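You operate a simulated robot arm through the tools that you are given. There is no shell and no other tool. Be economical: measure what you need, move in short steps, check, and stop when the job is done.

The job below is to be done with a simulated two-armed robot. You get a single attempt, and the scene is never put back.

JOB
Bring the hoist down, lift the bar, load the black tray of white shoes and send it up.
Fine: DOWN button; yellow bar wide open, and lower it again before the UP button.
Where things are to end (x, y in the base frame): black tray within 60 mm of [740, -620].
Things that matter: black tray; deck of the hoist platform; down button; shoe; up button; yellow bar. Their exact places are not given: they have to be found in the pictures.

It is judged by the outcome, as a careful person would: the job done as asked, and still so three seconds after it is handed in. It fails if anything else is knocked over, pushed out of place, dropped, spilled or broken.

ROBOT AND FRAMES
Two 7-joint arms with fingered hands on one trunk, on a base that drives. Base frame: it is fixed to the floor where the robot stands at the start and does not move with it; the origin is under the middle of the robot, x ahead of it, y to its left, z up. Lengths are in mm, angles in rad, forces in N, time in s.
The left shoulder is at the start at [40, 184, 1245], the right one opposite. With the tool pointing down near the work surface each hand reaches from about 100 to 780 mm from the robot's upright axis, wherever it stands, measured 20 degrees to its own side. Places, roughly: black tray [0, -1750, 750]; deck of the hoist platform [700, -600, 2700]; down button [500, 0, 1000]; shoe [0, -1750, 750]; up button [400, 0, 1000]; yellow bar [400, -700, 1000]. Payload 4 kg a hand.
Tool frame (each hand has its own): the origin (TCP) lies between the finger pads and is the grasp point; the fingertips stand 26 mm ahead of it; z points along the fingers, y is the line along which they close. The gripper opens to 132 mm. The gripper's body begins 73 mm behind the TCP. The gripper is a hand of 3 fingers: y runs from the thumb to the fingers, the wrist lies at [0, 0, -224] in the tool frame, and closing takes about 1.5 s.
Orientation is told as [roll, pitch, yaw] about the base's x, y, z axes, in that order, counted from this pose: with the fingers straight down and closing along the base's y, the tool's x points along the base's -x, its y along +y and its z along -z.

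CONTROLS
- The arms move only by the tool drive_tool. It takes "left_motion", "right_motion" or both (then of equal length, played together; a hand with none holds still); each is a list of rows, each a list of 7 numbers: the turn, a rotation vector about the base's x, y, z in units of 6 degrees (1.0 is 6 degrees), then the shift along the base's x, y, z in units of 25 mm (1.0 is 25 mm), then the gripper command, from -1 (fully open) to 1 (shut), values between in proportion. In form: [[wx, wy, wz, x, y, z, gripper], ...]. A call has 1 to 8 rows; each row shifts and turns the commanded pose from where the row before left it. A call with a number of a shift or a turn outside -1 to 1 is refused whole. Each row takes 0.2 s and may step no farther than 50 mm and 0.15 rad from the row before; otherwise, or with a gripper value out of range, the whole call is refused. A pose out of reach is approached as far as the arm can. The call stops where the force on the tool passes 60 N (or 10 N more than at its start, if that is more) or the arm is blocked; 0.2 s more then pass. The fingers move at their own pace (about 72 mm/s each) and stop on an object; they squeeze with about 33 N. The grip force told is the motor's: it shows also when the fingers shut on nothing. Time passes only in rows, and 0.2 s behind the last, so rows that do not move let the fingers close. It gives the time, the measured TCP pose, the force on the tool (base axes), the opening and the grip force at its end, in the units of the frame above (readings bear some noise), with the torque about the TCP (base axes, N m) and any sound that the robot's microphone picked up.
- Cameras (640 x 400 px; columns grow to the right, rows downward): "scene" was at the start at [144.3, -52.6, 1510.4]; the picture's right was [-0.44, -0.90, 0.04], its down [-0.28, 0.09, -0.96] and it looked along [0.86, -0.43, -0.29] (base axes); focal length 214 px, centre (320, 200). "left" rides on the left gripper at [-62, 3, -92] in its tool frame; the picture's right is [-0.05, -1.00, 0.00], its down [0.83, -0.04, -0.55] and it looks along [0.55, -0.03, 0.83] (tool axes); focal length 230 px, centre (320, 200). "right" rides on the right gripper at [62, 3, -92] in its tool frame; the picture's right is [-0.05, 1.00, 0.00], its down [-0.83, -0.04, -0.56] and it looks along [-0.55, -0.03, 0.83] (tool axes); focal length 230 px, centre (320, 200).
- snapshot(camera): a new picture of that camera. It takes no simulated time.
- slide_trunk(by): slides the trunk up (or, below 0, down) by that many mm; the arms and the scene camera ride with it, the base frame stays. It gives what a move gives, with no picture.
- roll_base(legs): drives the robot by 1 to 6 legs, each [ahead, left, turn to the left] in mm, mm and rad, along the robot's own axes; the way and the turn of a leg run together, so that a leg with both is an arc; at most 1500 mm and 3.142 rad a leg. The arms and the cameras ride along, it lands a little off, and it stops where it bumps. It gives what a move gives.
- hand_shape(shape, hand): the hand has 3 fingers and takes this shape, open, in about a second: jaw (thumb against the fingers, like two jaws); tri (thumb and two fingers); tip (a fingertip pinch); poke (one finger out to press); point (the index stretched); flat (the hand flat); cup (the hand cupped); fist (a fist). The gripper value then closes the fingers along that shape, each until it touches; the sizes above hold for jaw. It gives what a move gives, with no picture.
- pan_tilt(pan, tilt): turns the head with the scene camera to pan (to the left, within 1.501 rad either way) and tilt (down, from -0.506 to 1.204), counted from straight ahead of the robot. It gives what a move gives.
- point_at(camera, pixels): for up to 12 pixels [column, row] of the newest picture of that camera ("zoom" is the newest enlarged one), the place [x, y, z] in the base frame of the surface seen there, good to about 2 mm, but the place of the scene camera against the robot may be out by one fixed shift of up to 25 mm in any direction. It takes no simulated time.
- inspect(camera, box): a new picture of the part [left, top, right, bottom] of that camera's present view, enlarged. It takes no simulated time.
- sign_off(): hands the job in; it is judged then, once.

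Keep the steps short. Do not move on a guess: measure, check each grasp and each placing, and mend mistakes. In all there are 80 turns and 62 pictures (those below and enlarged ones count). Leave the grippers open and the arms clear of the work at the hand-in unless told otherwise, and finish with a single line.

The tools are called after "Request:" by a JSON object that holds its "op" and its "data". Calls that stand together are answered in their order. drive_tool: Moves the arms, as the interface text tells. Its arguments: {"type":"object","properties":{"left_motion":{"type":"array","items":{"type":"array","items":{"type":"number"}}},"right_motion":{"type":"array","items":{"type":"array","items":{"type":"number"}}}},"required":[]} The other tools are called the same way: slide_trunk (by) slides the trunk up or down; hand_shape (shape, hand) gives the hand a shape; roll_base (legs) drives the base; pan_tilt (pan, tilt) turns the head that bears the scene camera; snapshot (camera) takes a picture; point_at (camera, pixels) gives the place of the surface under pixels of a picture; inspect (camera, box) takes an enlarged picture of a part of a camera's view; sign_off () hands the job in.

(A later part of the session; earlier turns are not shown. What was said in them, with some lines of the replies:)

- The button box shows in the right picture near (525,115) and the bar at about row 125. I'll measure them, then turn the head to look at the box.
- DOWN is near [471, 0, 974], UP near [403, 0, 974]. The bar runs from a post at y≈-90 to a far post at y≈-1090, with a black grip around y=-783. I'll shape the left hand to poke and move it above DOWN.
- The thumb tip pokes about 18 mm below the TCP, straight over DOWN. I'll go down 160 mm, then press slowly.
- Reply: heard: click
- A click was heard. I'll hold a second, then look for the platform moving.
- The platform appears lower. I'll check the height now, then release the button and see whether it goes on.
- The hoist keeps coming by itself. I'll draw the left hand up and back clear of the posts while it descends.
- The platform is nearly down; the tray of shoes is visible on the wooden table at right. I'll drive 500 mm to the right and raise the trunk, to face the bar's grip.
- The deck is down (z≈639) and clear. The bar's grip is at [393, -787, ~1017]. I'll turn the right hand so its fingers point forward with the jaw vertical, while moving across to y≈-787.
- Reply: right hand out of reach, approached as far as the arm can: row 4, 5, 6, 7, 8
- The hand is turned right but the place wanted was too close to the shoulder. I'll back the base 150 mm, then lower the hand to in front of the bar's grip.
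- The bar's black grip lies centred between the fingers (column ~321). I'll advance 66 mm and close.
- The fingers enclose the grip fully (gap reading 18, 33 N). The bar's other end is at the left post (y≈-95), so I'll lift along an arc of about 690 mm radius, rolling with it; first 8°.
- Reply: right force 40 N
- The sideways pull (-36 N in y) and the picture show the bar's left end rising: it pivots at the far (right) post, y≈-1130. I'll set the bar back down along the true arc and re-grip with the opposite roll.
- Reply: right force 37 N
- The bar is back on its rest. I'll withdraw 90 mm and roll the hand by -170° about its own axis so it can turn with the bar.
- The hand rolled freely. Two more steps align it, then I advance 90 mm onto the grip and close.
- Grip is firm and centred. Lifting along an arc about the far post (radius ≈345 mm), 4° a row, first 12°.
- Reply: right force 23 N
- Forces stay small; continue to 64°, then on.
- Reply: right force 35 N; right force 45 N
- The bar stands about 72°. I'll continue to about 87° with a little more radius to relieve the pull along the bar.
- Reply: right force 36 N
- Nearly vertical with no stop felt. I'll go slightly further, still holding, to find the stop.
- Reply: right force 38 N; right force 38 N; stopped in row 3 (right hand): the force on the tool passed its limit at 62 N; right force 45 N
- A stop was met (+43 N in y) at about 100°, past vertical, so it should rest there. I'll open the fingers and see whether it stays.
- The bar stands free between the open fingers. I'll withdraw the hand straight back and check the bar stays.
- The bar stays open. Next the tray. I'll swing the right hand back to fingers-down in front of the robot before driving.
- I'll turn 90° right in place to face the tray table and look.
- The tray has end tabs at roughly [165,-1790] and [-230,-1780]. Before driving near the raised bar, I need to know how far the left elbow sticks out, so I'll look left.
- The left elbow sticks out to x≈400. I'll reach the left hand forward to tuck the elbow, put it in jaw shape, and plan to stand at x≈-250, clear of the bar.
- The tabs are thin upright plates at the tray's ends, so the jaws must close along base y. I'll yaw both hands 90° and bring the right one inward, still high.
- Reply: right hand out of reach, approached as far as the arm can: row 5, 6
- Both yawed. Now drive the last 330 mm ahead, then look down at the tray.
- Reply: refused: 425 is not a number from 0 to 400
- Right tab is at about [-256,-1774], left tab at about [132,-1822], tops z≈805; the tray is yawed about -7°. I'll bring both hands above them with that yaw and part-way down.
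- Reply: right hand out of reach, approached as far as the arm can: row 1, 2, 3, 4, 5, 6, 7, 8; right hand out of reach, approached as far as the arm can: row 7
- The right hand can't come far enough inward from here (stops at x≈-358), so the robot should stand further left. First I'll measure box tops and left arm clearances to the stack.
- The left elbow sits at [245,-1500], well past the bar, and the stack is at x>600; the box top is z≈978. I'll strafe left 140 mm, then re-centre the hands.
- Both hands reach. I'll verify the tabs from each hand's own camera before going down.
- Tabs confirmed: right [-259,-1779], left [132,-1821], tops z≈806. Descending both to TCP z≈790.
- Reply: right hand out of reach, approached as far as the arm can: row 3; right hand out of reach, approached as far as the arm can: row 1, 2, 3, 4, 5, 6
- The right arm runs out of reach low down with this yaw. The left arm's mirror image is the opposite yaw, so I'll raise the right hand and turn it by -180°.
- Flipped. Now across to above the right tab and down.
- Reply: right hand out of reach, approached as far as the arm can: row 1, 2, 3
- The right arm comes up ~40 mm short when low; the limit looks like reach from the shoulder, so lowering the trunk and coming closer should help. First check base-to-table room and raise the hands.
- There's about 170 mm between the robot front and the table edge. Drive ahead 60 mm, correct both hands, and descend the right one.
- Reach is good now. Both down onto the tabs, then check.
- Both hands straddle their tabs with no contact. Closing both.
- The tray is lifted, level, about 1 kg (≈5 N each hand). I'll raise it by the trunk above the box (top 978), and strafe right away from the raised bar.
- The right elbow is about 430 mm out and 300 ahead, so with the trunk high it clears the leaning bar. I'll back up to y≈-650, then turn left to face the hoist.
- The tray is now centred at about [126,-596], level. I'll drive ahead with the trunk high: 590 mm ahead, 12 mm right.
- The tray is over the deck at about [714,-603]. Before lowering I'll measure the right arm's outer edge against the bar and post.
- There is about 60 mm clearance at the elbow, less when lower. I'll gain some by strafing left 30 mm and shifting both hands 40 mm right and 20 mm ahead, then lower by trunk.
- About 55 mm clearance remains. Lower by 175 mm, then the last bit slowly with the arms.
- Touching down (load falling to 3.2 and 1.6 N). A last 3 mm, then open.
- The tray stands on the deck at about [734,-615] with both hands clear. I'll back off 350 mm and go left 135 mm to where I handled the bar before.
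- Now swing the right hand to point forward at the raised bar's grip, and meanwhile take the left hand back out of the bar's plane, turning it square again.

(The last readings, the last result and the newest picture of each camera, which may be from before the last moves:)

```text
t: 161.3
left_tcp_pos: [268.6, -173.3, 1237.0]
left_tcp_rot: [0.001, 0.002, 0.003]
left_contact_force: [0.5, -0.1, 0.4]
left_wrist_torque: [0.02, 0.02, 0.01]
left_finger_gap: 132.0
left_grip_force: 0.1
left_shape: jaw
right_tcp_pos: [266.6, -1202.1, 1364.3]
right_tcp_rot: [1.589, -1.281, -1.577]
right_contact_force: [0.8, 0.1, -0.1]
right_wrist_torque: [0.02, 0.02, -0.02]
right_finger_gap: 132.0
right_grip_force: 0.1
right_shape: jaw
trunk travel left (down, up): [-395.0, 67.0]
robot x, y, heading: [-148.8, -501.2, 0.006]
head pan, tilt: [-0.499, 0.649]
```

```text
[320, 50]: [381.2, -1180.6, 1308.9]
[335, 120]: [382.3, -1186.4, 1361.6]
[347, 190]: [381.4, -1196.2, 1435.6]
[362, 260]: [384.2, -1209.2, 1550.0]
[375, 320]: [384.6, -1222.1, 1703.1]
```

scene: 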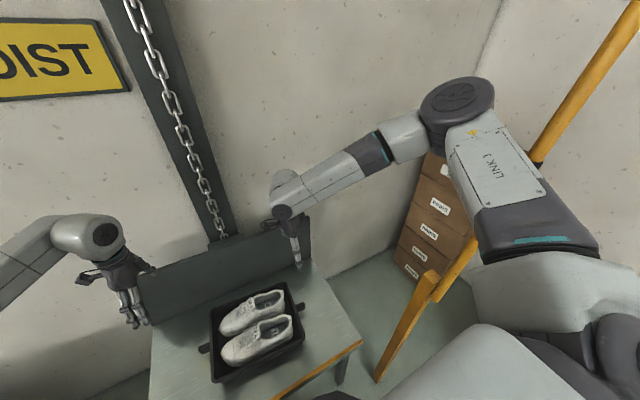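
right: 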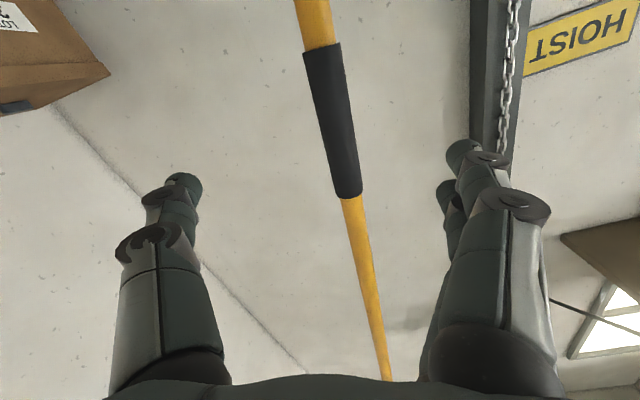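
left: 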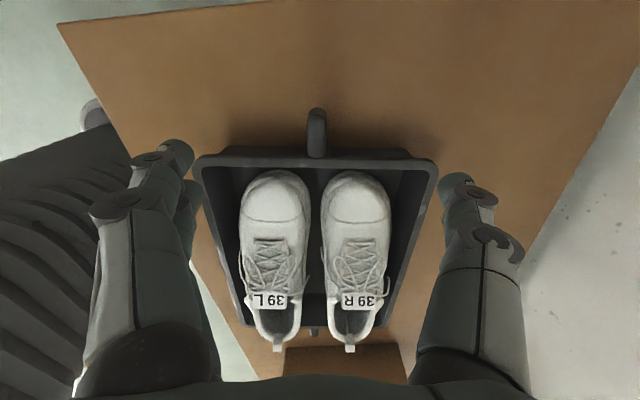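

The bar stands about 6° past vertical; its grip centre is at [398,-1187,1364], pivot near y=-1150. Align, advance 128 mm, and close.

Request:
{"op": "drive_tool", "data": {"right_motion": [[-1, 0, 0, 0, 0.6, 0, -1], [-0.75, 0, 0, 0, 0, 0, -1], [0, 0, 0, 1, 0, 0, -1], [0, 0, 0, 1, 0, 0, -1], [0, 0, 0, 1, 0, 0, -1], [0, 0, 0, 1, 0, 0, -1], [0, 0, 0, 1, 0, 0, -1], [0, 0, 0, 0.08, 0, 0, -1]]}}

Request:
{"op": "drive_tool", "data": {"right_motion": [[0, 0, 0, 0, 0, 0, 1], [0, 0, 0, 0, 0, 0, 1], [0, 0, 0, 0, 0, 0, 1], [0, 0, 0, 0, 0, 0, 1], [0, 0, 0, 0, 0, 0, 1], [0, 0, 0, 0, 0, 0, 1], [0, 0, 0, 0, 0, 0, 1], [0, 0, 0, 0, 0, 0, 1]]}}

```text
t: 163.1
left_tcp_pos: [268.5, -172.5, 1237.8]
left_tcp_rot: [-0.002, 0.001, 0.005]
left_contact_force: [0.0, 0.0, 0.5]
left_wrist_torque: [0.01, 0.01, -0.02]
left_finger_gap: 132.1
left_grip_force: 0.0
left_shape: jaw
right_tcp_pos: [393.4, -1186.7, 1365.6]
right_tcp_rot: [1.607, -1.464, -1.595]
right_contact_force: [-0.3, 0.1, 0.5]
right_wrist_torque: [0.0, 0.0, 0.01]
right_finger_gap: 132.0
right_grip_force: 0.0
right_shape: jaw
trunk travel left (down, up): [-395.0, 67.0]
robot x, y, heading: [-149.9, -498.3, 0.0]
head pan, tilt: [-0.499, 0.649]
```

```text
t: 164.9
left_tcp_pos: [270.9, -172.9, 1236.5]
left_tcp_rot: [-0.002, 0.002, 0.004]
left_contact_force: [0.0, -0.4, 0.7]
left_wrist_torque: [-0.01, 0.01, -0.01]
left_finger_gap: 131.9
left_grip_force: 0.2
left_shape: jaw
right_tcp_pos: [397.0, -1186.4, 1364.6]
right_tcp_rot: [1.59, -1.465, -1.579]
right_contact_force: [9.7, -1.9, 4.8]
right_wrist_torque: [-0.03, -0.07, 0.07]
right_finger_gap: 15.4
right_grip_force: 33.0
right_shape: jaw
trunk travel left (down, up): [-395.0, 67.0]
robot x, y, heading: [-152.0, -502.5, 0.003]
head pan, tilt: [-0.499, 0.649]
```

Gripped. Lower the bar along the arc (pivot y≈-1150, radius 350), 4° a row.

Request:
{"op": "drive_tool", "data": {"right_motion": [[-0.667, 0, 0, 0, 0.974, 0.069, 1], [-0.667, 0, 0, 0, 0.977, 0, 1], [-0.667, 0, 0, 0, 0.974, -0.069, 1], [-0.667, 0, 0, 0, 0.967, -0.136, 1], [-0.667, 0, 0, 0, 0.956, -0.203, 1], [-0.667, 0, 0, 0, 0.939, -0.269, 1]]}}

Request:
{"op": "drive_tool", "data": {"right_motion": [[-0.667, 0, 0, 0, 0.918, -0.335, 1], [-0.667, 0, 0, 0, 0.893, -0.398, 1], [-0.667, 0, 0, 0, 0.862, -0.459, 1], [-0.667, 0, 0, 0, 0.829, -0.518, 1], [-0.667, 0, 0, 0, 0.791, -0.574, 1], [-0.667, 0, 0, 0, 0.748, -0.629, 1]]}}

Request:
{"op": "drive_tool", "data": {"right_motion": [[-0.667, 0, 0, 0, 0.703, -0.678, 1], [-0.667, 0, 0, 0, 0.654, -0.727, 1], [-0.667, 0, 0, 0, 0.602, -0.77, 1], [-0.667, 0, 0, 0, 0.546, -0.811, 1], [-0.667, 0, 0, 0, 0.489, -0.846, 1], [-0.667, 0, 0, 0, 0.428, -0.879, 1]]}}

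```text
t: 166.3
left_tcp_pos: [270.7, -171.5, 1236.6]
left_tcp_rot: [-0.003, 0.004, 0.003]
left_contact_force: [-0.1, -0.4, 0.4]
left_wrist_torque: [-0.03, 0.01, 0.0]
left_finger_gap: 132.3
left_grip_force: 0.0
left_shape: jaw
right_tcp_pos: [396.1, -1039.5, 1348.1]
right_tcp_rot: [-1.557, -1.258, 1.569]
right_contact_force: [11.5, 2.5, 7.4]
right_wrist_torque: [-0.04, -0.08, 0.14]
right_finger_gap: 15.0
right_grip_force: 33.0
right_shape: jaw
trunk travel left (down, up): [-395.0, 67.0]
robot x, y, heading: [-149.5, -499.2, 0.004]
head pan, tilt: [-0.499, 0.649]
```

```text
t: 167.7
left_tcp_pos: [272.5, -172.4, 1235.5]
left_tcp_rot: [-0.004, 0.001, 0.003]
left_contact_force: [-0.7, -0.5, 0.3]
left_wrist_torque: [0.02, 0.0, -0.02]
left_finger_gap: 131.8
left_grip_force: 0.0
left_shape: jaw
right_tcp_pos: [395.6, -914.2, 1275.1]
right_tcp_rot: [-1.556, -0.838, 1.57]
right_contact_force: [12.7, 1.8, 1.5]
right_wrist_torque: [-0.08, 0.04, 0.08]
right_finger_gap: 14.8
right_grip_force: 33.2
right_shape: jaw
trunk travel left (down, up): [-395.0, 67.0]
robot x, y, heading: [-148.6, -497.7, 0.008]
head pan, tilt: [-0.499, 0.649]
```

```text
t: 169.1
left_tcp_pos: [272.1, -173.0, 1237.4]
left_tcp_rot: [-0.002, 0.004, 0.003]
left_contact_force: [-0.1, 0.5, -0.3]
left_wrist_torque: [0.0, -0.01, -0.03]
left_finger_gap: 131.7
left_grip_force: 0.0
left_shape: jaw
right_tcp_pos: [395.9, -830.6, 1158.0]
right_tcp_rot: [-1.558, -0.419, 1.572]
right_contact_force: [11.4, -1.7, -2.0]
right_wrist_torque: [-0.09, 0.1, 0.03]
right_finger_gap: 14.7
right_grip_force: 33.1
right_shape: jaw
trunk travel left (down, up): [-395.0, 67.0]
robot x, y, heading: [-147.4, -497.1, 0.009]
head pan, tilt: [-0.499, 0.649]
```

Smooth so far. The bar's far end will pass near the left hand, so first I'll pull the left hand back 150 mm.

Request:
{"op": "drive_tool", "data": {"left_motion": [[0, 0, 0, -1, 0.5, 0, -1], [0, 0, 0, -1, 0.5, 0, -1], [0, 0, 0, -1, 0.5, 0, -1], [0, 0, 0, -1, 0.5, 0, -1], [0, 0, 0, -0.5, 0.5, 0, -1]]}}

Request:
{"op": "drive_tool", "data": {"right_motion": [[-0.667, 0, 0, 0, 0.367, -0.906, 1], [-0.667, 0, 0, 0, 0.302, -0.93, 1], [-0.667, 0, 0, 0, 0.235, -0.948, 1], [-0.667, 0, 0, 0, 0.171, -0.962, 1], [-0.667, 0, 0, 0, 0.102, -0.972, 1], [-0.6, 0, 0, 0, 0.034, -0.9, 1]]}}

```text
t: 170.3
left_tcp_pos: [158.2, -111.6, 1237.6]
left_tcp_rot: [-0.002, 0.004, 0.001]
left_contact_force: [0.1, 0.2, 0.9]
left_wrist_torque: [0.01, -0.03, 0.03]
left_finger_gap: 132.1
left_grip_force: 0.0
left_shape: jaw
right_tcp_pos: [394.6, -832.3, 1158.7]
right_tcp_rot: [-1.557, -0.419, 1.572]
right_contact_force: [13.7, -1.8, -1.2]
right_wrist_torque: [-0.03, 0.05, -0.05]
right_finger_gap: 14.4
right_grip_force: 33.1
right_shape: jaw
trunk travel left (down, up): [-395.0, 67.0]
robot x, y, heading: [-145.6, -496.4, 0.002]
head pan, tilt: [-0.499, 0.649]
```

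```text
t: 171.7
left_tcp_pos: [157.6, -110.5, 1237.8]
left_tcp_rot: [-0.002, 0.001, 0.003]
left_contact_force: [0.3, -0.4, 0.3]
left_wrist_torque: [0.01, 0.02, 0.01]
left_finger_gap: 132.0
left_grip_force: 0.1
left_shape: jaw
right_tcp_pos: [395.7, -801.2, 1022.0]
right_tcp_rot: [-1.565, -0.009, 1.568]
right_contact_force: [23.7, -8.0, 9.3]
right_wrist_torque: [0.05, -0.08, -0.09]
right_finger_gap: 13.4
right_grip_force: 32.7
right_shape: jaw
trunk travel left (down, up): [-395.0, 67.0]
robot x, y, heading: [-149.1, -498.2, 0.007]
head pan, tilt: [-0.499, 0.649]
```

Nearly at rest (z 1022, 9 N). A slight further press to seat it.

Request:
{"op": "drive_tool", "data": {"right_motion": [[0, 0, 0, 0, 0, -0.15, 1], [0, 0, 0, 0, 0, -0.15, 1], [0, 0, 0, 0, 0, 0, 1]]}}

Request:
{"op": "drive_tool", "data": {"right_motion": [[0, 0, 0, 0, 0, 0.1, -1], [0, 0, 0, 0, 0, 0, -1], [0, 0, 0, 0, 0, 0, -1], [0, 0, 0, 0, 0, 0, -1], [0, 0, 0, 0, 0, 0, -1], [0, 0, 0, 0, 0, 0, -1]]}}

Request:
{"op": "drive_tool", "data": {"right_motion": [[0, 0, 0, -1, 0, 0, -1], [0, 0, 0, -1, 0, 0, -1], [0, 0, 0, -1, 0, 0, -1], [0, 0, 0, -1, 0, 0, -1]]}}

Request:
{"op": "hand_shape", "data": {"shape": "poke", "hand": "left"}}

Request:
{"op": "pan_tilt", "data": {"pan": -0.1, "tilt": 0.45}}

Request:
{"op": "snapshot", "data": {"camera": "scene"}}

```text
t: 172.5
left_tcp_pos: [156.9, -110.5, 1237.0]
left_tcp_rot: [-0.001, 0.001, 0.004]
left_contact_force: [0.4, -0.2, -0.4]
left_wrist_torque: [-0.01, 0.02, 0.06]
left_finger_gap: 132.0
left_grip_force: 0.1
left_shape: jaw
right_tcp_pos: [395.1, -800.9, 1016.2]
right_tcp_rot: [-1.567, -0.008, 1.567]
right_contact_force: [22.5, -8.4, 30.2]
right_wrist_torque: [0.01, -0.31, -0.07]
right_finger_gap: 14.0
right_grip_force: 33.1
right_shape: jaw
trunk travel left (down, up): [-395.0, 67.0]
robot x, y, heading: [-149.0, -500.1, 0.008]
head pan, tilt: [-0.499, 0.649]
```

```text
t: 173.9
left_tcp_pos: [156.5, -109.7, 1238.3]
left_tcp_rot: [-0.002, 0.002, 0.005]
left_contact_force: [-0.4, 0.3, 0.0]
left_wrist_torque: [-0.01, -0.01, -0.01]
left_finger_gap: 132.1
left_grip_force: 0.1
left_shape: jaw
right_tcp_pos: [393.2, -801.2, 1013.7]
right_tcp_rot: [-1.559, -0.008, 1.574]
right_contact_force: [-0.1, -1.2, -0.5]
right_wrist_torque: [0.01, -0.04, -0.01]
right_finger_gap: 131.8
right_grip_force: 0.0
right_shape: jaw
trunk travel left (down, up): [-395.0, 67.0]
robot x, y, heading: [-150.8, -502.7, 0.002]
head pan, tilt: [-0.499, 0.649]
```

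```text
t: 174.9
left_tcp_pos: [156.4, -109.9, 1237.6]
left_tcp_rot: [-0.001, 0.001, 0.003]
left_contact_force: [-0.1, 0.4, 0.0]
left_wrist_torque: [0.01, -0.02, -0.01]
left_finger_gap: 132.2
left_grip_force: 0.1
left_shape: jaw
right_tcp_pos: [293.2, -801.0, 1015.4]
right_tcp_rot: [-1.559, -0.007, 1.571]
right_contact_force: [-0.2, -0.2, -0.1]
right_wrist_torque: [-0.01, -0.01, -0.01]
right_finger_gap: 131.9
right_grip_force: 0.1
right_shape: jaw
trunk travel left (down, up): [-395.0, 67.0]
robot x, y, heading: [-152.0, -497.4, 0.006]
head pan, tilt: [-0.499, 0.649]
```

```text
t: 175.8
left_tcp_pos: [156.3, -110.1, 1236.9]
left_tcp_rot: [-0.002, 0.002, 0.005]
left_contact_force: [-0.7, 0.3, -0.5]
left_wrist_torque: [-0.02, 0.01, -0.01]
left_finger_gap: 0.0
left_grip_force: 0.1
left_shape: poke
right_tcp_pos: [294.6, -800.2, 1012.6]
right_tcp_rot: [-1.56, -0.009, 1.572]
right_contact_force: [0.3, 0.4, -0.4]
right_wrist_torque: [0.01, 0.01, -0.01]
right_finger_gap: 131.7
right_grip_force: 0.0
right_shape: jaw
trunk travel left (down, up): [-395.0, 67.0]
robot x, y, heading: [-151.6, -499.3, 0.007]
head pan, tilt: [-0.499, 0.649]
```

```text
t: 176.7
left_tcp_pos: [156.2, -110.4, 1237.7]
left_tcp_rot: [-0.002, 0.002, 0.004]
left_contact_force: [-0.9, -0.5, -0.6]
left_wrist_torque: [-0.01, 0.01, -0.01]
left_finger_gap: 0.1
left_grip_force: 0.0
left_shape: poke
right_tcp_pos: [293.2, -798.9, 1013.5]
right_tcp_rot: [-1.558, -0.009, 1.572]
right_contact_force: [0.6, -0.4, -0.3]
right_wrist_torque: [-0.01, -0.01, -0.01]
right_finger_gap: 131.8
right_grip_force: 0.0
right_shape: jaw
trunk travel left (down, up): [-395.0, 67.0]
robot x, y, heading: [-152.5, -500.0, 0.005]
head pan, tilt: [-0.099, 0.45]
```

```text
2 pictures are left
```

scene: 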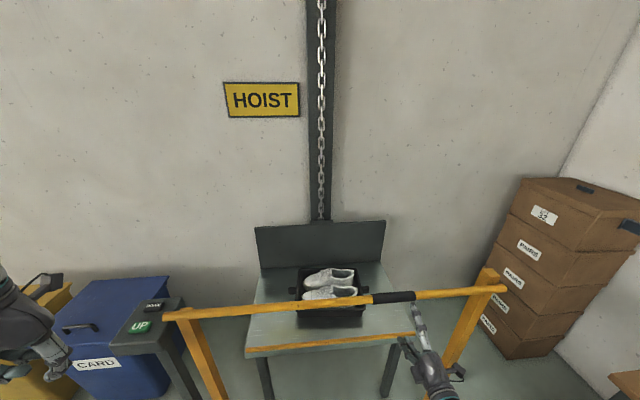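

The bar rests back on both posts and the tray is on the deck. I'll drive left 350 mm to reach UP at about [405,-1,975], trunk back to its first height.

Request:
{"op": "roll_base", "data": {"legs": [[0, 350, 0]]}}

Request:
{"op": "slide_trunk", "data": {"by": -100}}

```text
t: 178.9
left_tcp_pos: [152.6, 238.4, 1239.1]
left_tcp_rot: [-0.001, 0.002, 0.006]
left_contact_force: [-0.7, 0.1, 0.3]
left_wrist_torque: [0.05, 0.02, -0.03]
left_finger_gap: 0.0
left_grip_force: 0.1
left_shape: poke
right_tcp_pos: [291.3, -450.2, 1013.8]
right_tcp_rot: [-1.559, -0.009, 1.575]
right_contact_force: [0.1, 0.1, 0.1]
right_wrist_torque: [-0.02, 0.01, 0.03]
right_finger_gap: 132.0
right_grip_force: 0.1
right_shape: jaw
trunk travel left (down, up): [-395.0, 67.0]
robot x, y, heading: [-149.0, -147.6, 0.011]
head pan, tilt: [-0.099, 0.45]
```

```text
t: 180.2
left_tcp_pos: [153.2, 239.7, 1137.6]
left_tcp_rot: [-0.003, -0.001, 0.006]
left_contact_force: [-0.2, -0.7, -0.3]
left_wrist_torque: [0.0, -0.03, 0.03]
left_finger_gap: 0.0
left_grip_force: 0.0
left_shape: poke
right_tcp_pos: [291.0, -451.5, 913.2]
right_tcp_rot: [-1.561, -0.008, 1.574]
right_contact_force: [0.3, -0.3, 1.2]
right_wrist_torque: [-0.02, 0.01, 0.0]
right_finger_gap: 131.9
right_grip_force: 0.0
right_shape: jaw
trunk travel left (down, up): [-295.0, 167.0]
robot x, y, heading: [-150.6, -152.9, 0.008]
head pan, tilt: [-0.099, 0.45]
```

Request:
{"op": "drive_tool", "data": {"left_motion": [[0, 0, 0, 1, -0.94, 0, -1], [0, 0, 0, 1, -0.94, 0, -1], [0, 0, 0, 1, -0.94, 0, -1], [0, 0, 0, 1, -0.94, 0, -1], [0, 0, 0, 1, -0.94, 0, -1], [0, 0, 0, 1, -0.94, 0, -1], [0, 0, 0, 1, -0.94, 0, -1], [0, 0, 0, 1, -0.94, 0, -1]]}}

Request:
{"op": "drive_tool", "data": {"left_motion": [[0, 0, 0, 1, -0.94, 0, -1], [0, 0, 0, 1, -0.94, 0, -1], [0, 0, 0, 0, 0, -1, -1], [0, 0, 0, 0, 0, -1, -1], [0, 0, 0, 0, 0, -1, -1]]}}

Request:
{"op": "snapshot", "data": {"camera": "left"}}

```text
t: 182.1
left_tcp_pos: [354.3, 49.0, 1137.0]
left_tcp_rot: [-0.001, 0.002, 0.005]
left_contact_force: [0.8, -0.5, -0.1]
left_wrist_torque: [0.0, 0.01, 0.01]
left_finger_gap: 0.1
left_grip_force: 0.1
left_shape: poke
right_tcp_pos: [293.3, -451.0, 911.8]
right_tcp_rot: [-1.558, -0.009, 1.575]
right_contact_force: [-0.5, 0.0, -0.5]
right_wrist_torque: [-0.01, -0.03, 0.0]
right_finger_gap: 131.9
right_grip_force: 0.0
right_shape: jaw
trunk travel left (down, up): [-295.0, 167.0]
robot x, y, heading: [-151.8, -149.2, 0.003]
head pan, tilt: [-0.099, 0.45]
```

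```text
t: 183.2
left_tcp_pos: [403.5, 4.2, 1062.1]
left_tcp_rot: [-0.002, 0.002, 0.005]
left_contact_force: [0.2, -0.4, 0.1]
left_wrist_torque: [0.0, -0.04, 0.01]
left_finger_gap: 0.0
left_grip_force: 0.0
left_shape: poke
right_tcp_pos: [291.6, -450.3, 913.5]
right_tcp_rot: [-1.559, -0.008, 1.575]
right_contact_force: [0.5, 1.3, 0.0]
right_wrist_torque: [0.0, 0.02, 0.02]
right_finger_gap: 132.0
right_grip_force: 0.1
right_shape: jaw
trunk travel left (down, up): [-295.0, 167.0]
robot x, y, heading: [-150.6, -151.5, 0.011]
head pan, tilt: [-0.099, 0.45]
```

```text
1 pictures are left
```

left: 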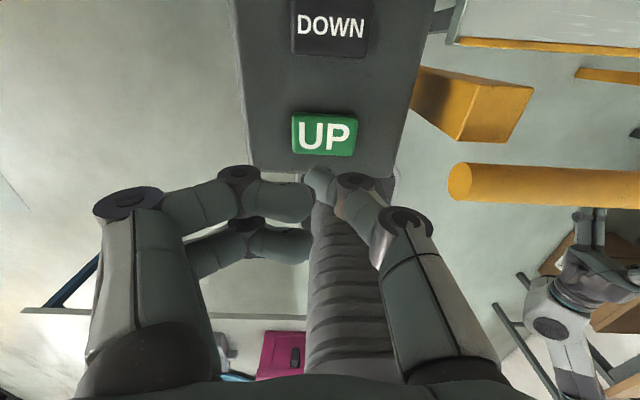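

Request:
{"op": "point_at", "data": {"camera": "left", "pixels": [[325, 135], [297, 118], [350, 152], [318, 172], [460, 182], [332, 28]]}}

```text
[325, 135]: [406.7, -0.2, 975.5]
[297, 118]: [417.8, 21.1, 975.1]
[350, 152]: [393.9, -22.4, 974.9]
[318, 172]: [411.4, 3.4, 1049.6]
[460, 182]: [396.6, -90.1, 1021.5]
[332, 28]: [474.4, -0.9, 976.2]
```

UP is at [406,-1,975] and the thumb tip is above it. Pressing down.

Request:
{"op": "drive_tool", "data": {"left_motion": [[0, 0, 0, 0, 0, -0.9, -1], [0, 0, 0, 0, 0, -0.9, -1], [0, 0, 0, 0, 0, -0.25, -1], [0, 0, 0, 0, 0, -0.25, -1], [0, 0, 0, 0, 0, -0.25, -1], [0, 0, 0, 0, 0, -0.2, -1]]}}

```text
t: 184.7
left_tcp_pos: [402.3, 3.1, 994.3]
left_tcp_rot: [0.0, -0.001, 0.006]
left_contact_force: [1.0, -0.6, 4.9]
left_wrist_torque: [0.02, -0.03, 0.01]
left_finger_gap: 0.1
left_grip_force: 0.0
left_shape: poke
right_tcp_pos: [292.3, -450.7, 913.3]
right_tcp_rot: [-1.559, -0.009, 1.577]
right_contact_force: [0.2, 0.2, 0.4]
right_wrist_torque: [-0.02, -0.01, -0.03]
right_finger_gap: 132.2
right_grip_force: 0.1
right_shape: jaw
trunk travel left (down, up): [-295.0, 167.0]
robot x, y, heading: [-154.4, -148.8, 0.01]
head pan, tilt: [-0.099, 0.45]
heard: click
```

A click. I'll lift the left hand, draw it back, open it, and wait while the hoist rises.

Request:
{"op": "drive_tool", "data": {"left_motion": [[0, 0, 0, 0, 0, 0.5, -1], [0, 0, 0, 0, 0, 1, -1], [0, 0, 0, 0, 0, 1, -1], [0, 0, 0, -0.5, 0.5, 1, -1], [0, 0, 0, -1, 0.9, 0.5, -1], [0, 0, 0, -1, 0.9, 0, -1], [0, 0, 0, -1, 0.9, 0, -1], [0, 0, 0, -1, 0.9, 0, -1]]}}

Request:
{"op": "drive_tool", "data": {"left_motion": [[0, 0, 0, -1, 0.9, 0, -1], [0, 0, 0, -1, 0.9, 0, -1], [0, 0, 0, -1, 0.9, 0, -1], [0, 0, 0, 0, 0, 0, -1], [0, 0, 0, 0, 0, 0, -1], [0, 0, 0, 0, 0, 0, -1], [0, 0, 0, 0, 0, 0, -1], [0, 0, 0, 0, 0, 0, -1]], "right_motion": [[0, 0, 0, -1, 0, 0, -1], [0, 0, 0, -1, 0, 0, -1], [0, 0, 0, 0, 0, 0, -1], [0, 0, 0, 0, 0, 0, -1], [0, 0, 0, 0, 0, 0, -1], [0, 0, 0, 0, 0, 0, -1], [0, 0, 0, 0, 0, 0, -1], [0, 0, 0, 0, 0, 0, -1]]}}

Request:
{"op": "hand_shape", "data": {"shape": "jaw", "hand": "left"}}

Request:
{"op": "drive_tool", "data": {"left_motion": [[0, 0, 0, 0, 0, 0, -1], [0, 0, 0, 0, 0, 0, -1], [0, 0, 0, 0, 0, 0, -1], [0, 0, 0, 0, 0, 0, -1], [0, 0, 0, 0, 0, 0, -1], [0, 0, 0, 0, 0, 0, -1], [0, 0, 0, 0, 0, 0, -1], [0, 0, 0, 0, 0, 0, -1]]}}

Request:
{"op": "drive_tool", "data": {"left_motion": [[0, 0, 0, 0, 0, 0, -1], [0, 0, 0, 0, 0, 0, -1], [0, 0, 0, 0, 0, 0, -1], [0, 0, 0, 0, 0, 0, -1], [0, 0, 0, 0, 0, 0, -1], [0, 0, 0, 0, 0, 0, -1], [0, 0, 0, 0, 0, 0, -1], [0, 0, 0, 0, 0, 0, -1]]}}

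Request:
{"op": "drive_tool", "data": {"left_motion": [[0, 0, 0, 0, 0, 0, -1], [0, 0, 0, 0, 0, 0, -1], [0, 0, 0, 0, 0, 0, -1], [0, 0, 0, 0, 0, 0, -1], [0, 0, 0, 0, 0, 0, -1], [0, 0, 0, 0, 0, 0, -1], [0, 0, 0, 0, 0, 0, -1], [0, 0, 0, 0, 0, 0, -1]]}}

Request:
{"op": "pan_tilt", "data": {"pan": -0.5, "tilt": -0.25}}

```text
t: 186.4
left_tcp_pos: [288.7, 107.0, 1092.7]
left_tcp_rot: [-0.004, -0.001, 0.005]
left_contact_force: [-0.3, 0.2, -0.5]
left_wrist_torque: [0.01, 0.01, -0.04]
left_finger_gap: 0.0
left_grip_force: 0.1
left_shape: poke
right_tcp_pos: [291.2, -450.2, 913.8]
right_tcp_rot: [-1.561, -0.007, 1.575]
right_contact_force: [-0.3, 0.6, 0.8]
right_wrist_torque: [0.0, 0.0, -0.01]
right_finger_gap: 131.6
right_grip_force: 0.1
right_shape: jaw
trunk travel left (down, up): [-295.0, 167.0]
robot x, y, heading: [-151.9, -149.3, 0.009]
head pan, tilt: [-0.099, 0.45]
```

```text
t: 188.2
left_tcp_pos: [214.9, 175.6, 1095.2]
left_tcp_rot: [-0.003, -0.001, 0.007]
left_contact_force: [-0.4, -0.2, 0.2]
left_wrist_torque: [0.0, 0.0, -0.03]
left_finger_gap: 0.0
left_grip_force: 0.0
left_shape: poke
right_tcp_pos: [240.3, -450.5, 912.5]
right_tcp_rot: [-1.558, -0.01, 1.573]
right_contact_force: [0.2, -0.1, -0.4]
right_wrist_torque: [0.03, -0.01, 0.0]
right_finger_gap: 131.9
right_grip_force: 0.0
right_shape: jaw
trunk travel left (down, up): [-295.0, 167.0]
robot x, y, heading: [-153.3, -148.2, 0.004]
head pan, tilt: [-0.099, 0.45]
```

```text
t: 189.2
left_tcp_pos: [215.3, 175.2, 1094.2]
left_tcp_rot: [-0.002, 0.002, 0.006]
left_contact_force: [0.0, 0.0, 0.1]
left_wrist_torque: [0.04, 0.0, 0.0]
left_finger_gap: 131.9
left_grip_force: 0.2
left_shape: jaw
right_tcp_pos: [241.0, -451.3, 914.2]
right_tcp_rot: [-1.558, -0.01, 1.574]
right_contact_force: [1.3, 0.9, 0.7]
right_wrist_torque: [-0.01, 0.03, -0.01]
right_finger_gap: 132.0
right_grip_force: 0.1
right_shape: jaw
trunk travel left (down, up): [-295.0, 167.0]
robot x, y, heading: [-146.8, -148.9, 0.009]
head pan, tilt: [-0.099, 0.45]
```

```text
t: 190.9
left_tcp_pos: [215.0, 173.7, 1093.6]
left_tcp_rot: [-0.002, 0.0, 0.004]
left_contact_force: [-0.1, -0.6, -0.1]
left_wrist_torque: [0.01, 0.0, -0.02]
left_finger_gap: 131.9
left_grip_force: 0.0
left_shape: jaw
right_tcp_pos: [240.7, -451.0, 914.5]
right_tcp_rot: [-1.559, -0.007, 1.576]
right_contact_force: [-0.7, 0.7, -0.5]
right_wrist_torque: [0.03, 0.02, 0.0]
right_finger_gap: 131.9
right_grip_force: 0.0
right_shape: jaw
trunk travel left (down, up): [-295.0, 167.0]
robot x, y, heading: [-151.0, -151.1, 0.007]
head pan, tilt: [-0.099, 0.45]
```

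```text
t: 192.8
left_tcp_pos: [215.2, 174.0, 1094.0]
left_tcp_rot: [-0.002, 0.001, 0.005]
left_contact_force: [0.8, -0.2, -0.2]
left_wrist_torque: [-0.02, 0.01, -0.01]
left_finger_gap: 132.0
left_grip_force: 0.1
left_shape: jaw
right_tcp_pos: [242.6, -450.9, 914.1]
right_tcp_rot: [-1.559, -0.007, 1.574]
right_contact_force: [0.2, 0.9, -0.4]
right_wrist_torque: [0.02, -0.02, 0.03]
right_finger_gap: 132.1
right_grip_force: 0.2
right_shape: jaw
trunk travel left (down, up): [-295.0, 167.0]
robot x, y, heading: [-152.5, -150.1, 0.011]
head pan, tilt: [-0.099, 0.45]
```

```text
t: 194.6
left_tcp_pos: [215.9, 175.1, 1093.4]
left_tcp_rot: [-0.003, 0.002, 0.004]
left_contact_force: [0.2, -0.2, 0.1]
left_wrist_torque: [0.03, -0.04, 0.03]
left_finger_gap: 132.0
left_grip_force: 0.0
left_shape: jaw
right_tcp_pos: [242.3, -450.6, 913.9]
right_tcp_rot: [-1.558, -0.01, 1.574]
right_contact_force: [-1.1, 0.0, 0.5]
right_wrist_torque: [0.0, 0.02, -0.02]
right_finger_gap: 132.0
right_grip_force: 0.1
right_shape: jaw
trunk travel left (down, up): [-295.0, 167.0]
robot x, y, heading: [-152.8, -148.0, 0.005]
head pan, tilt: [-0.099, 0.45]
```

```text
t: 195.6
left_tcp_pos: [215.1, 175.6, 1094.0]
left_tcp_rot: [-0.002, 0.003, 0.005]
left_contact_force: [0.6, -0.5, 0.3]
left_wrist_torque: [-0.02, 0.0, 0.01]
left_finger_gap: 131.7
left_grip_force: 0.0
left_shape: jaw
right_tcp_pos: [241.9, -450.3, 913.7]
right_tcp_rot: [-1.559, -0.008, 1.574]
right_contact_force: [0.2, -0.1, -0.3]
right_wrist_torque: [-0.03, 0.02, 0.01]
right_finger_gap: 132.0
right_grip_force: 0.2
right_shape: jaw
trunk travel left (down, up): [-295.0, 167.0]
robot x, y, heading: [-151.8, -151.6, 0.008]
head pan, tilt: [-0.499, -0.25]
```

The hoist moves about 190 mm/s, so it needs about 11–12 s. A few seconds more, then the last picture.

Request:
{"op": "drive_tool", "data": {"left_motion": [[0, 0, 0, 0, 0, 0, -1], [0, 0, 0, 0, 0, 0, -1], [0, 0, 0, 0, 0, 0, -1], [0, 0, 0, 0, 0, 0, -1], [0, 0, 0, 0, 0, 0, -1], [0, 0, 0, 0, 0, 0, -1], [0, 0, 0, 0, 0, 0, -1], [0, 0, 0, 0, 0, 0, -1]]}}

Request:
{"op": "drive_tool", "data": {"left_motion": [[0, 0, 0, 0, 0, 0, -1], [0, 0, 0, 0, 0, 0, -1], [0, 0, 0, 0, 0, 0, -1], [0, 0, 0, 0, 0, 0, -1], [0, 0, 0, 0, 0, 0, -1], [0, 0, 0, 0, 0, 0, -1], [0, 0, 0, 0, 0, 0, -1], [0, 0, 0, 0, 0, 0, -1]]}}

Request:
{"op": "snapshot", "data": {"camera": "scene"}}

```text
t: 197.4
left_tcp_pos: [216.0, 174.5, 1094.1]
left_tcp_rot: [-0.002, 0.001, 0.005]
left_contact_force: [-0.2, -0.1, 0.3]
left_wrist_torque: [0.03, 0.02, 0.0]
left_finger_gap: 132.2
left_grip_force: 0.1
left_shape: jaw
right_tcp_pos: [241.2, -451.6, 912.9]
right_tcp_rot: [-1.559, -0.007, 1.575]
right_contact_force: [-0.1, 0.1, 0.1]
right_wrist_torque: [-0.03, -0.01, -0.01]
right_finger_gap: 131.9
right_grip_force: 0.0
right_shape: jaw
trunk travel left (down, up): [-295.0, 167.0]
robot x, y, heading: [-151.1, -152.1, 0.01]
head pan, tilt: [-0.499, -0.25]
```

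```text
t: 199.2
left_tcp_pos: [215.6, 174.5, 1093.3]
left_tcp_rot: [-0.001, 0.001, 0.006]
left_contact_force: [-1.2, 0.1, 0.2]
left_wrist_torque: [0.01, 0.0, -0.02]
left_finger_gap: 132.2
left_grip_force: 0.0
left_shape: jaw
right_tcp_pos: [241.1, -450.5, 912.6]
right_tcp_rot: [-1.559, -0.009, 1.573]
right_contact_force: [-0.5, 0.6, -0.4]
right_wrist_torque: [0.0, 0.05, 0.0]
right_finger_gap: 131.8
right_grip_force: 0.2
right_shape: jaw
trunk travel left (down, up): [-295.0, 167.0]
robot x, y, heading: [-150.9, -151.1, 0.009]
head pan, tilt: [-0.499, -0.25]
```

```text
0 pictures are left
```

scene: 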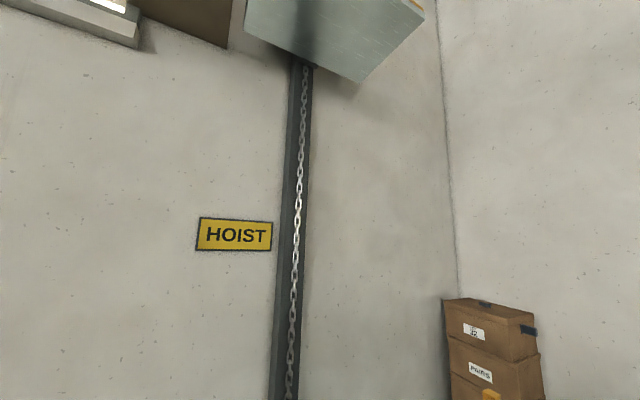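

Request:
{"op": "point_at", "data": {"camera": "scene", "pixels": [[340, 40], [380, 30]]}}

Request:
{"op": "drive_tool", "data": {"left_motion": [[0, 0, 0, 0, 0, 0, -1], [0, 0, 0, 0, 0, 0, -1], [0, 0, 0, 0, 0, 0, -1], [0, 0, 0, 0, 0, 0, -1], [0, 0, 0, 0, 0, 0, -1], [0, 0, 0, 0, 0, 0, -1], [0, 0, 0, 0, 0, 0, -1], [0, 0, 0, 0, 0, 0, -1]]}}

Request:
{"op": "drive_tool", "data": {"left_motion": [[0, 0, 0, 0, 0, 0, -1], [0, 0, 0, 0, 0, 0, -1], [0, 0, 0, 0, 0, 0, -1], [0, 0, 0, 0, 0, 0, -1], [0, 0, 0, 0, 0, 0, -1], [0, 0, 0, 0, 0, 0, -1], [0, 0, 0, 0, 0, 0, -1], [0, 0, 0, 0, 0, 0, -1]]}}

```text
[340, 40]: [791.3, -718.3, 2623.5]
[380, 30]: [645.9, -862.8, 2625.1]
```

```text
t: 201.0
left_tcp_pos: [216.9, 174.7, 1093.7]
left_tcp_rot: [-0.002, 0.002, 0.006]
left_contact_force: [0.5, 0.1, 0.3]
left_wrist_torque: [-0.02, -0.02, -0.03]
left_finger_gap: 132.0
left_grip_force: 0.0
left_shape: jaw
right_tcp_pos: [241.5, -450.4, 912.8]
right_tcp_rot: [-1.558, -0.009, 1.573]
right_contact_force: [-0.3, 1.0, 0.1]
right_wrist_torque: [-0.01, -0.02, 0.0]
right_finger_gap: 132.0
right_grip_force: 0.0
right_shape: jaw
trunk travel left (down, up): [-295.0, 167.0]
robot x, y, heading: [-151.8, -151.6, 0.009]
head pan, tilt: [-0.499, -0.25]
```

```text
t: 202.8
left_tcp_pos: [216.6, 175.4, 1094.3]
left_tcp_rot: [-0.003, 0.002, 0.004]
left_contact_force: [0.2, 0.1, 0.4]
left_wrist_torque: [0.01, 0.01, 0.05]
left_finger_gap: 131.9
left_grip_force: 0.0
left_shape: jaw
right_tcp_pos: [239.5, -450.3, 912.8]
right_tcp_rot: [-1.561, -0.01, 1.576]
right_contact_force: [-0.6, 0.0, -0.4]
right_wrist_torque: [0.04, -0.02, -0.01]
right_finger_gap: 131.7
right_grip_force: 0.1
right_shape: jaw
trunk travel left (down, up): [-295.0, 167.0]
robot x, y, heading: [-150.0, -147.5, 0.01]
head pan, tilt: [-0.499, -0.25]
```

The platform's underside is at z≈2620, so the deck is up at about 2700. The bar is down, both hands are open and the arms are clear. Handing in.

Request:
{"op": "sign_off", "data": {}}

```text
The job is handed in.
```

The tray of white shoes is up on the hoist, set down at about [734, -615] (target [740, -620]) before the ride; the bar is down again, and both hands are open and clear.
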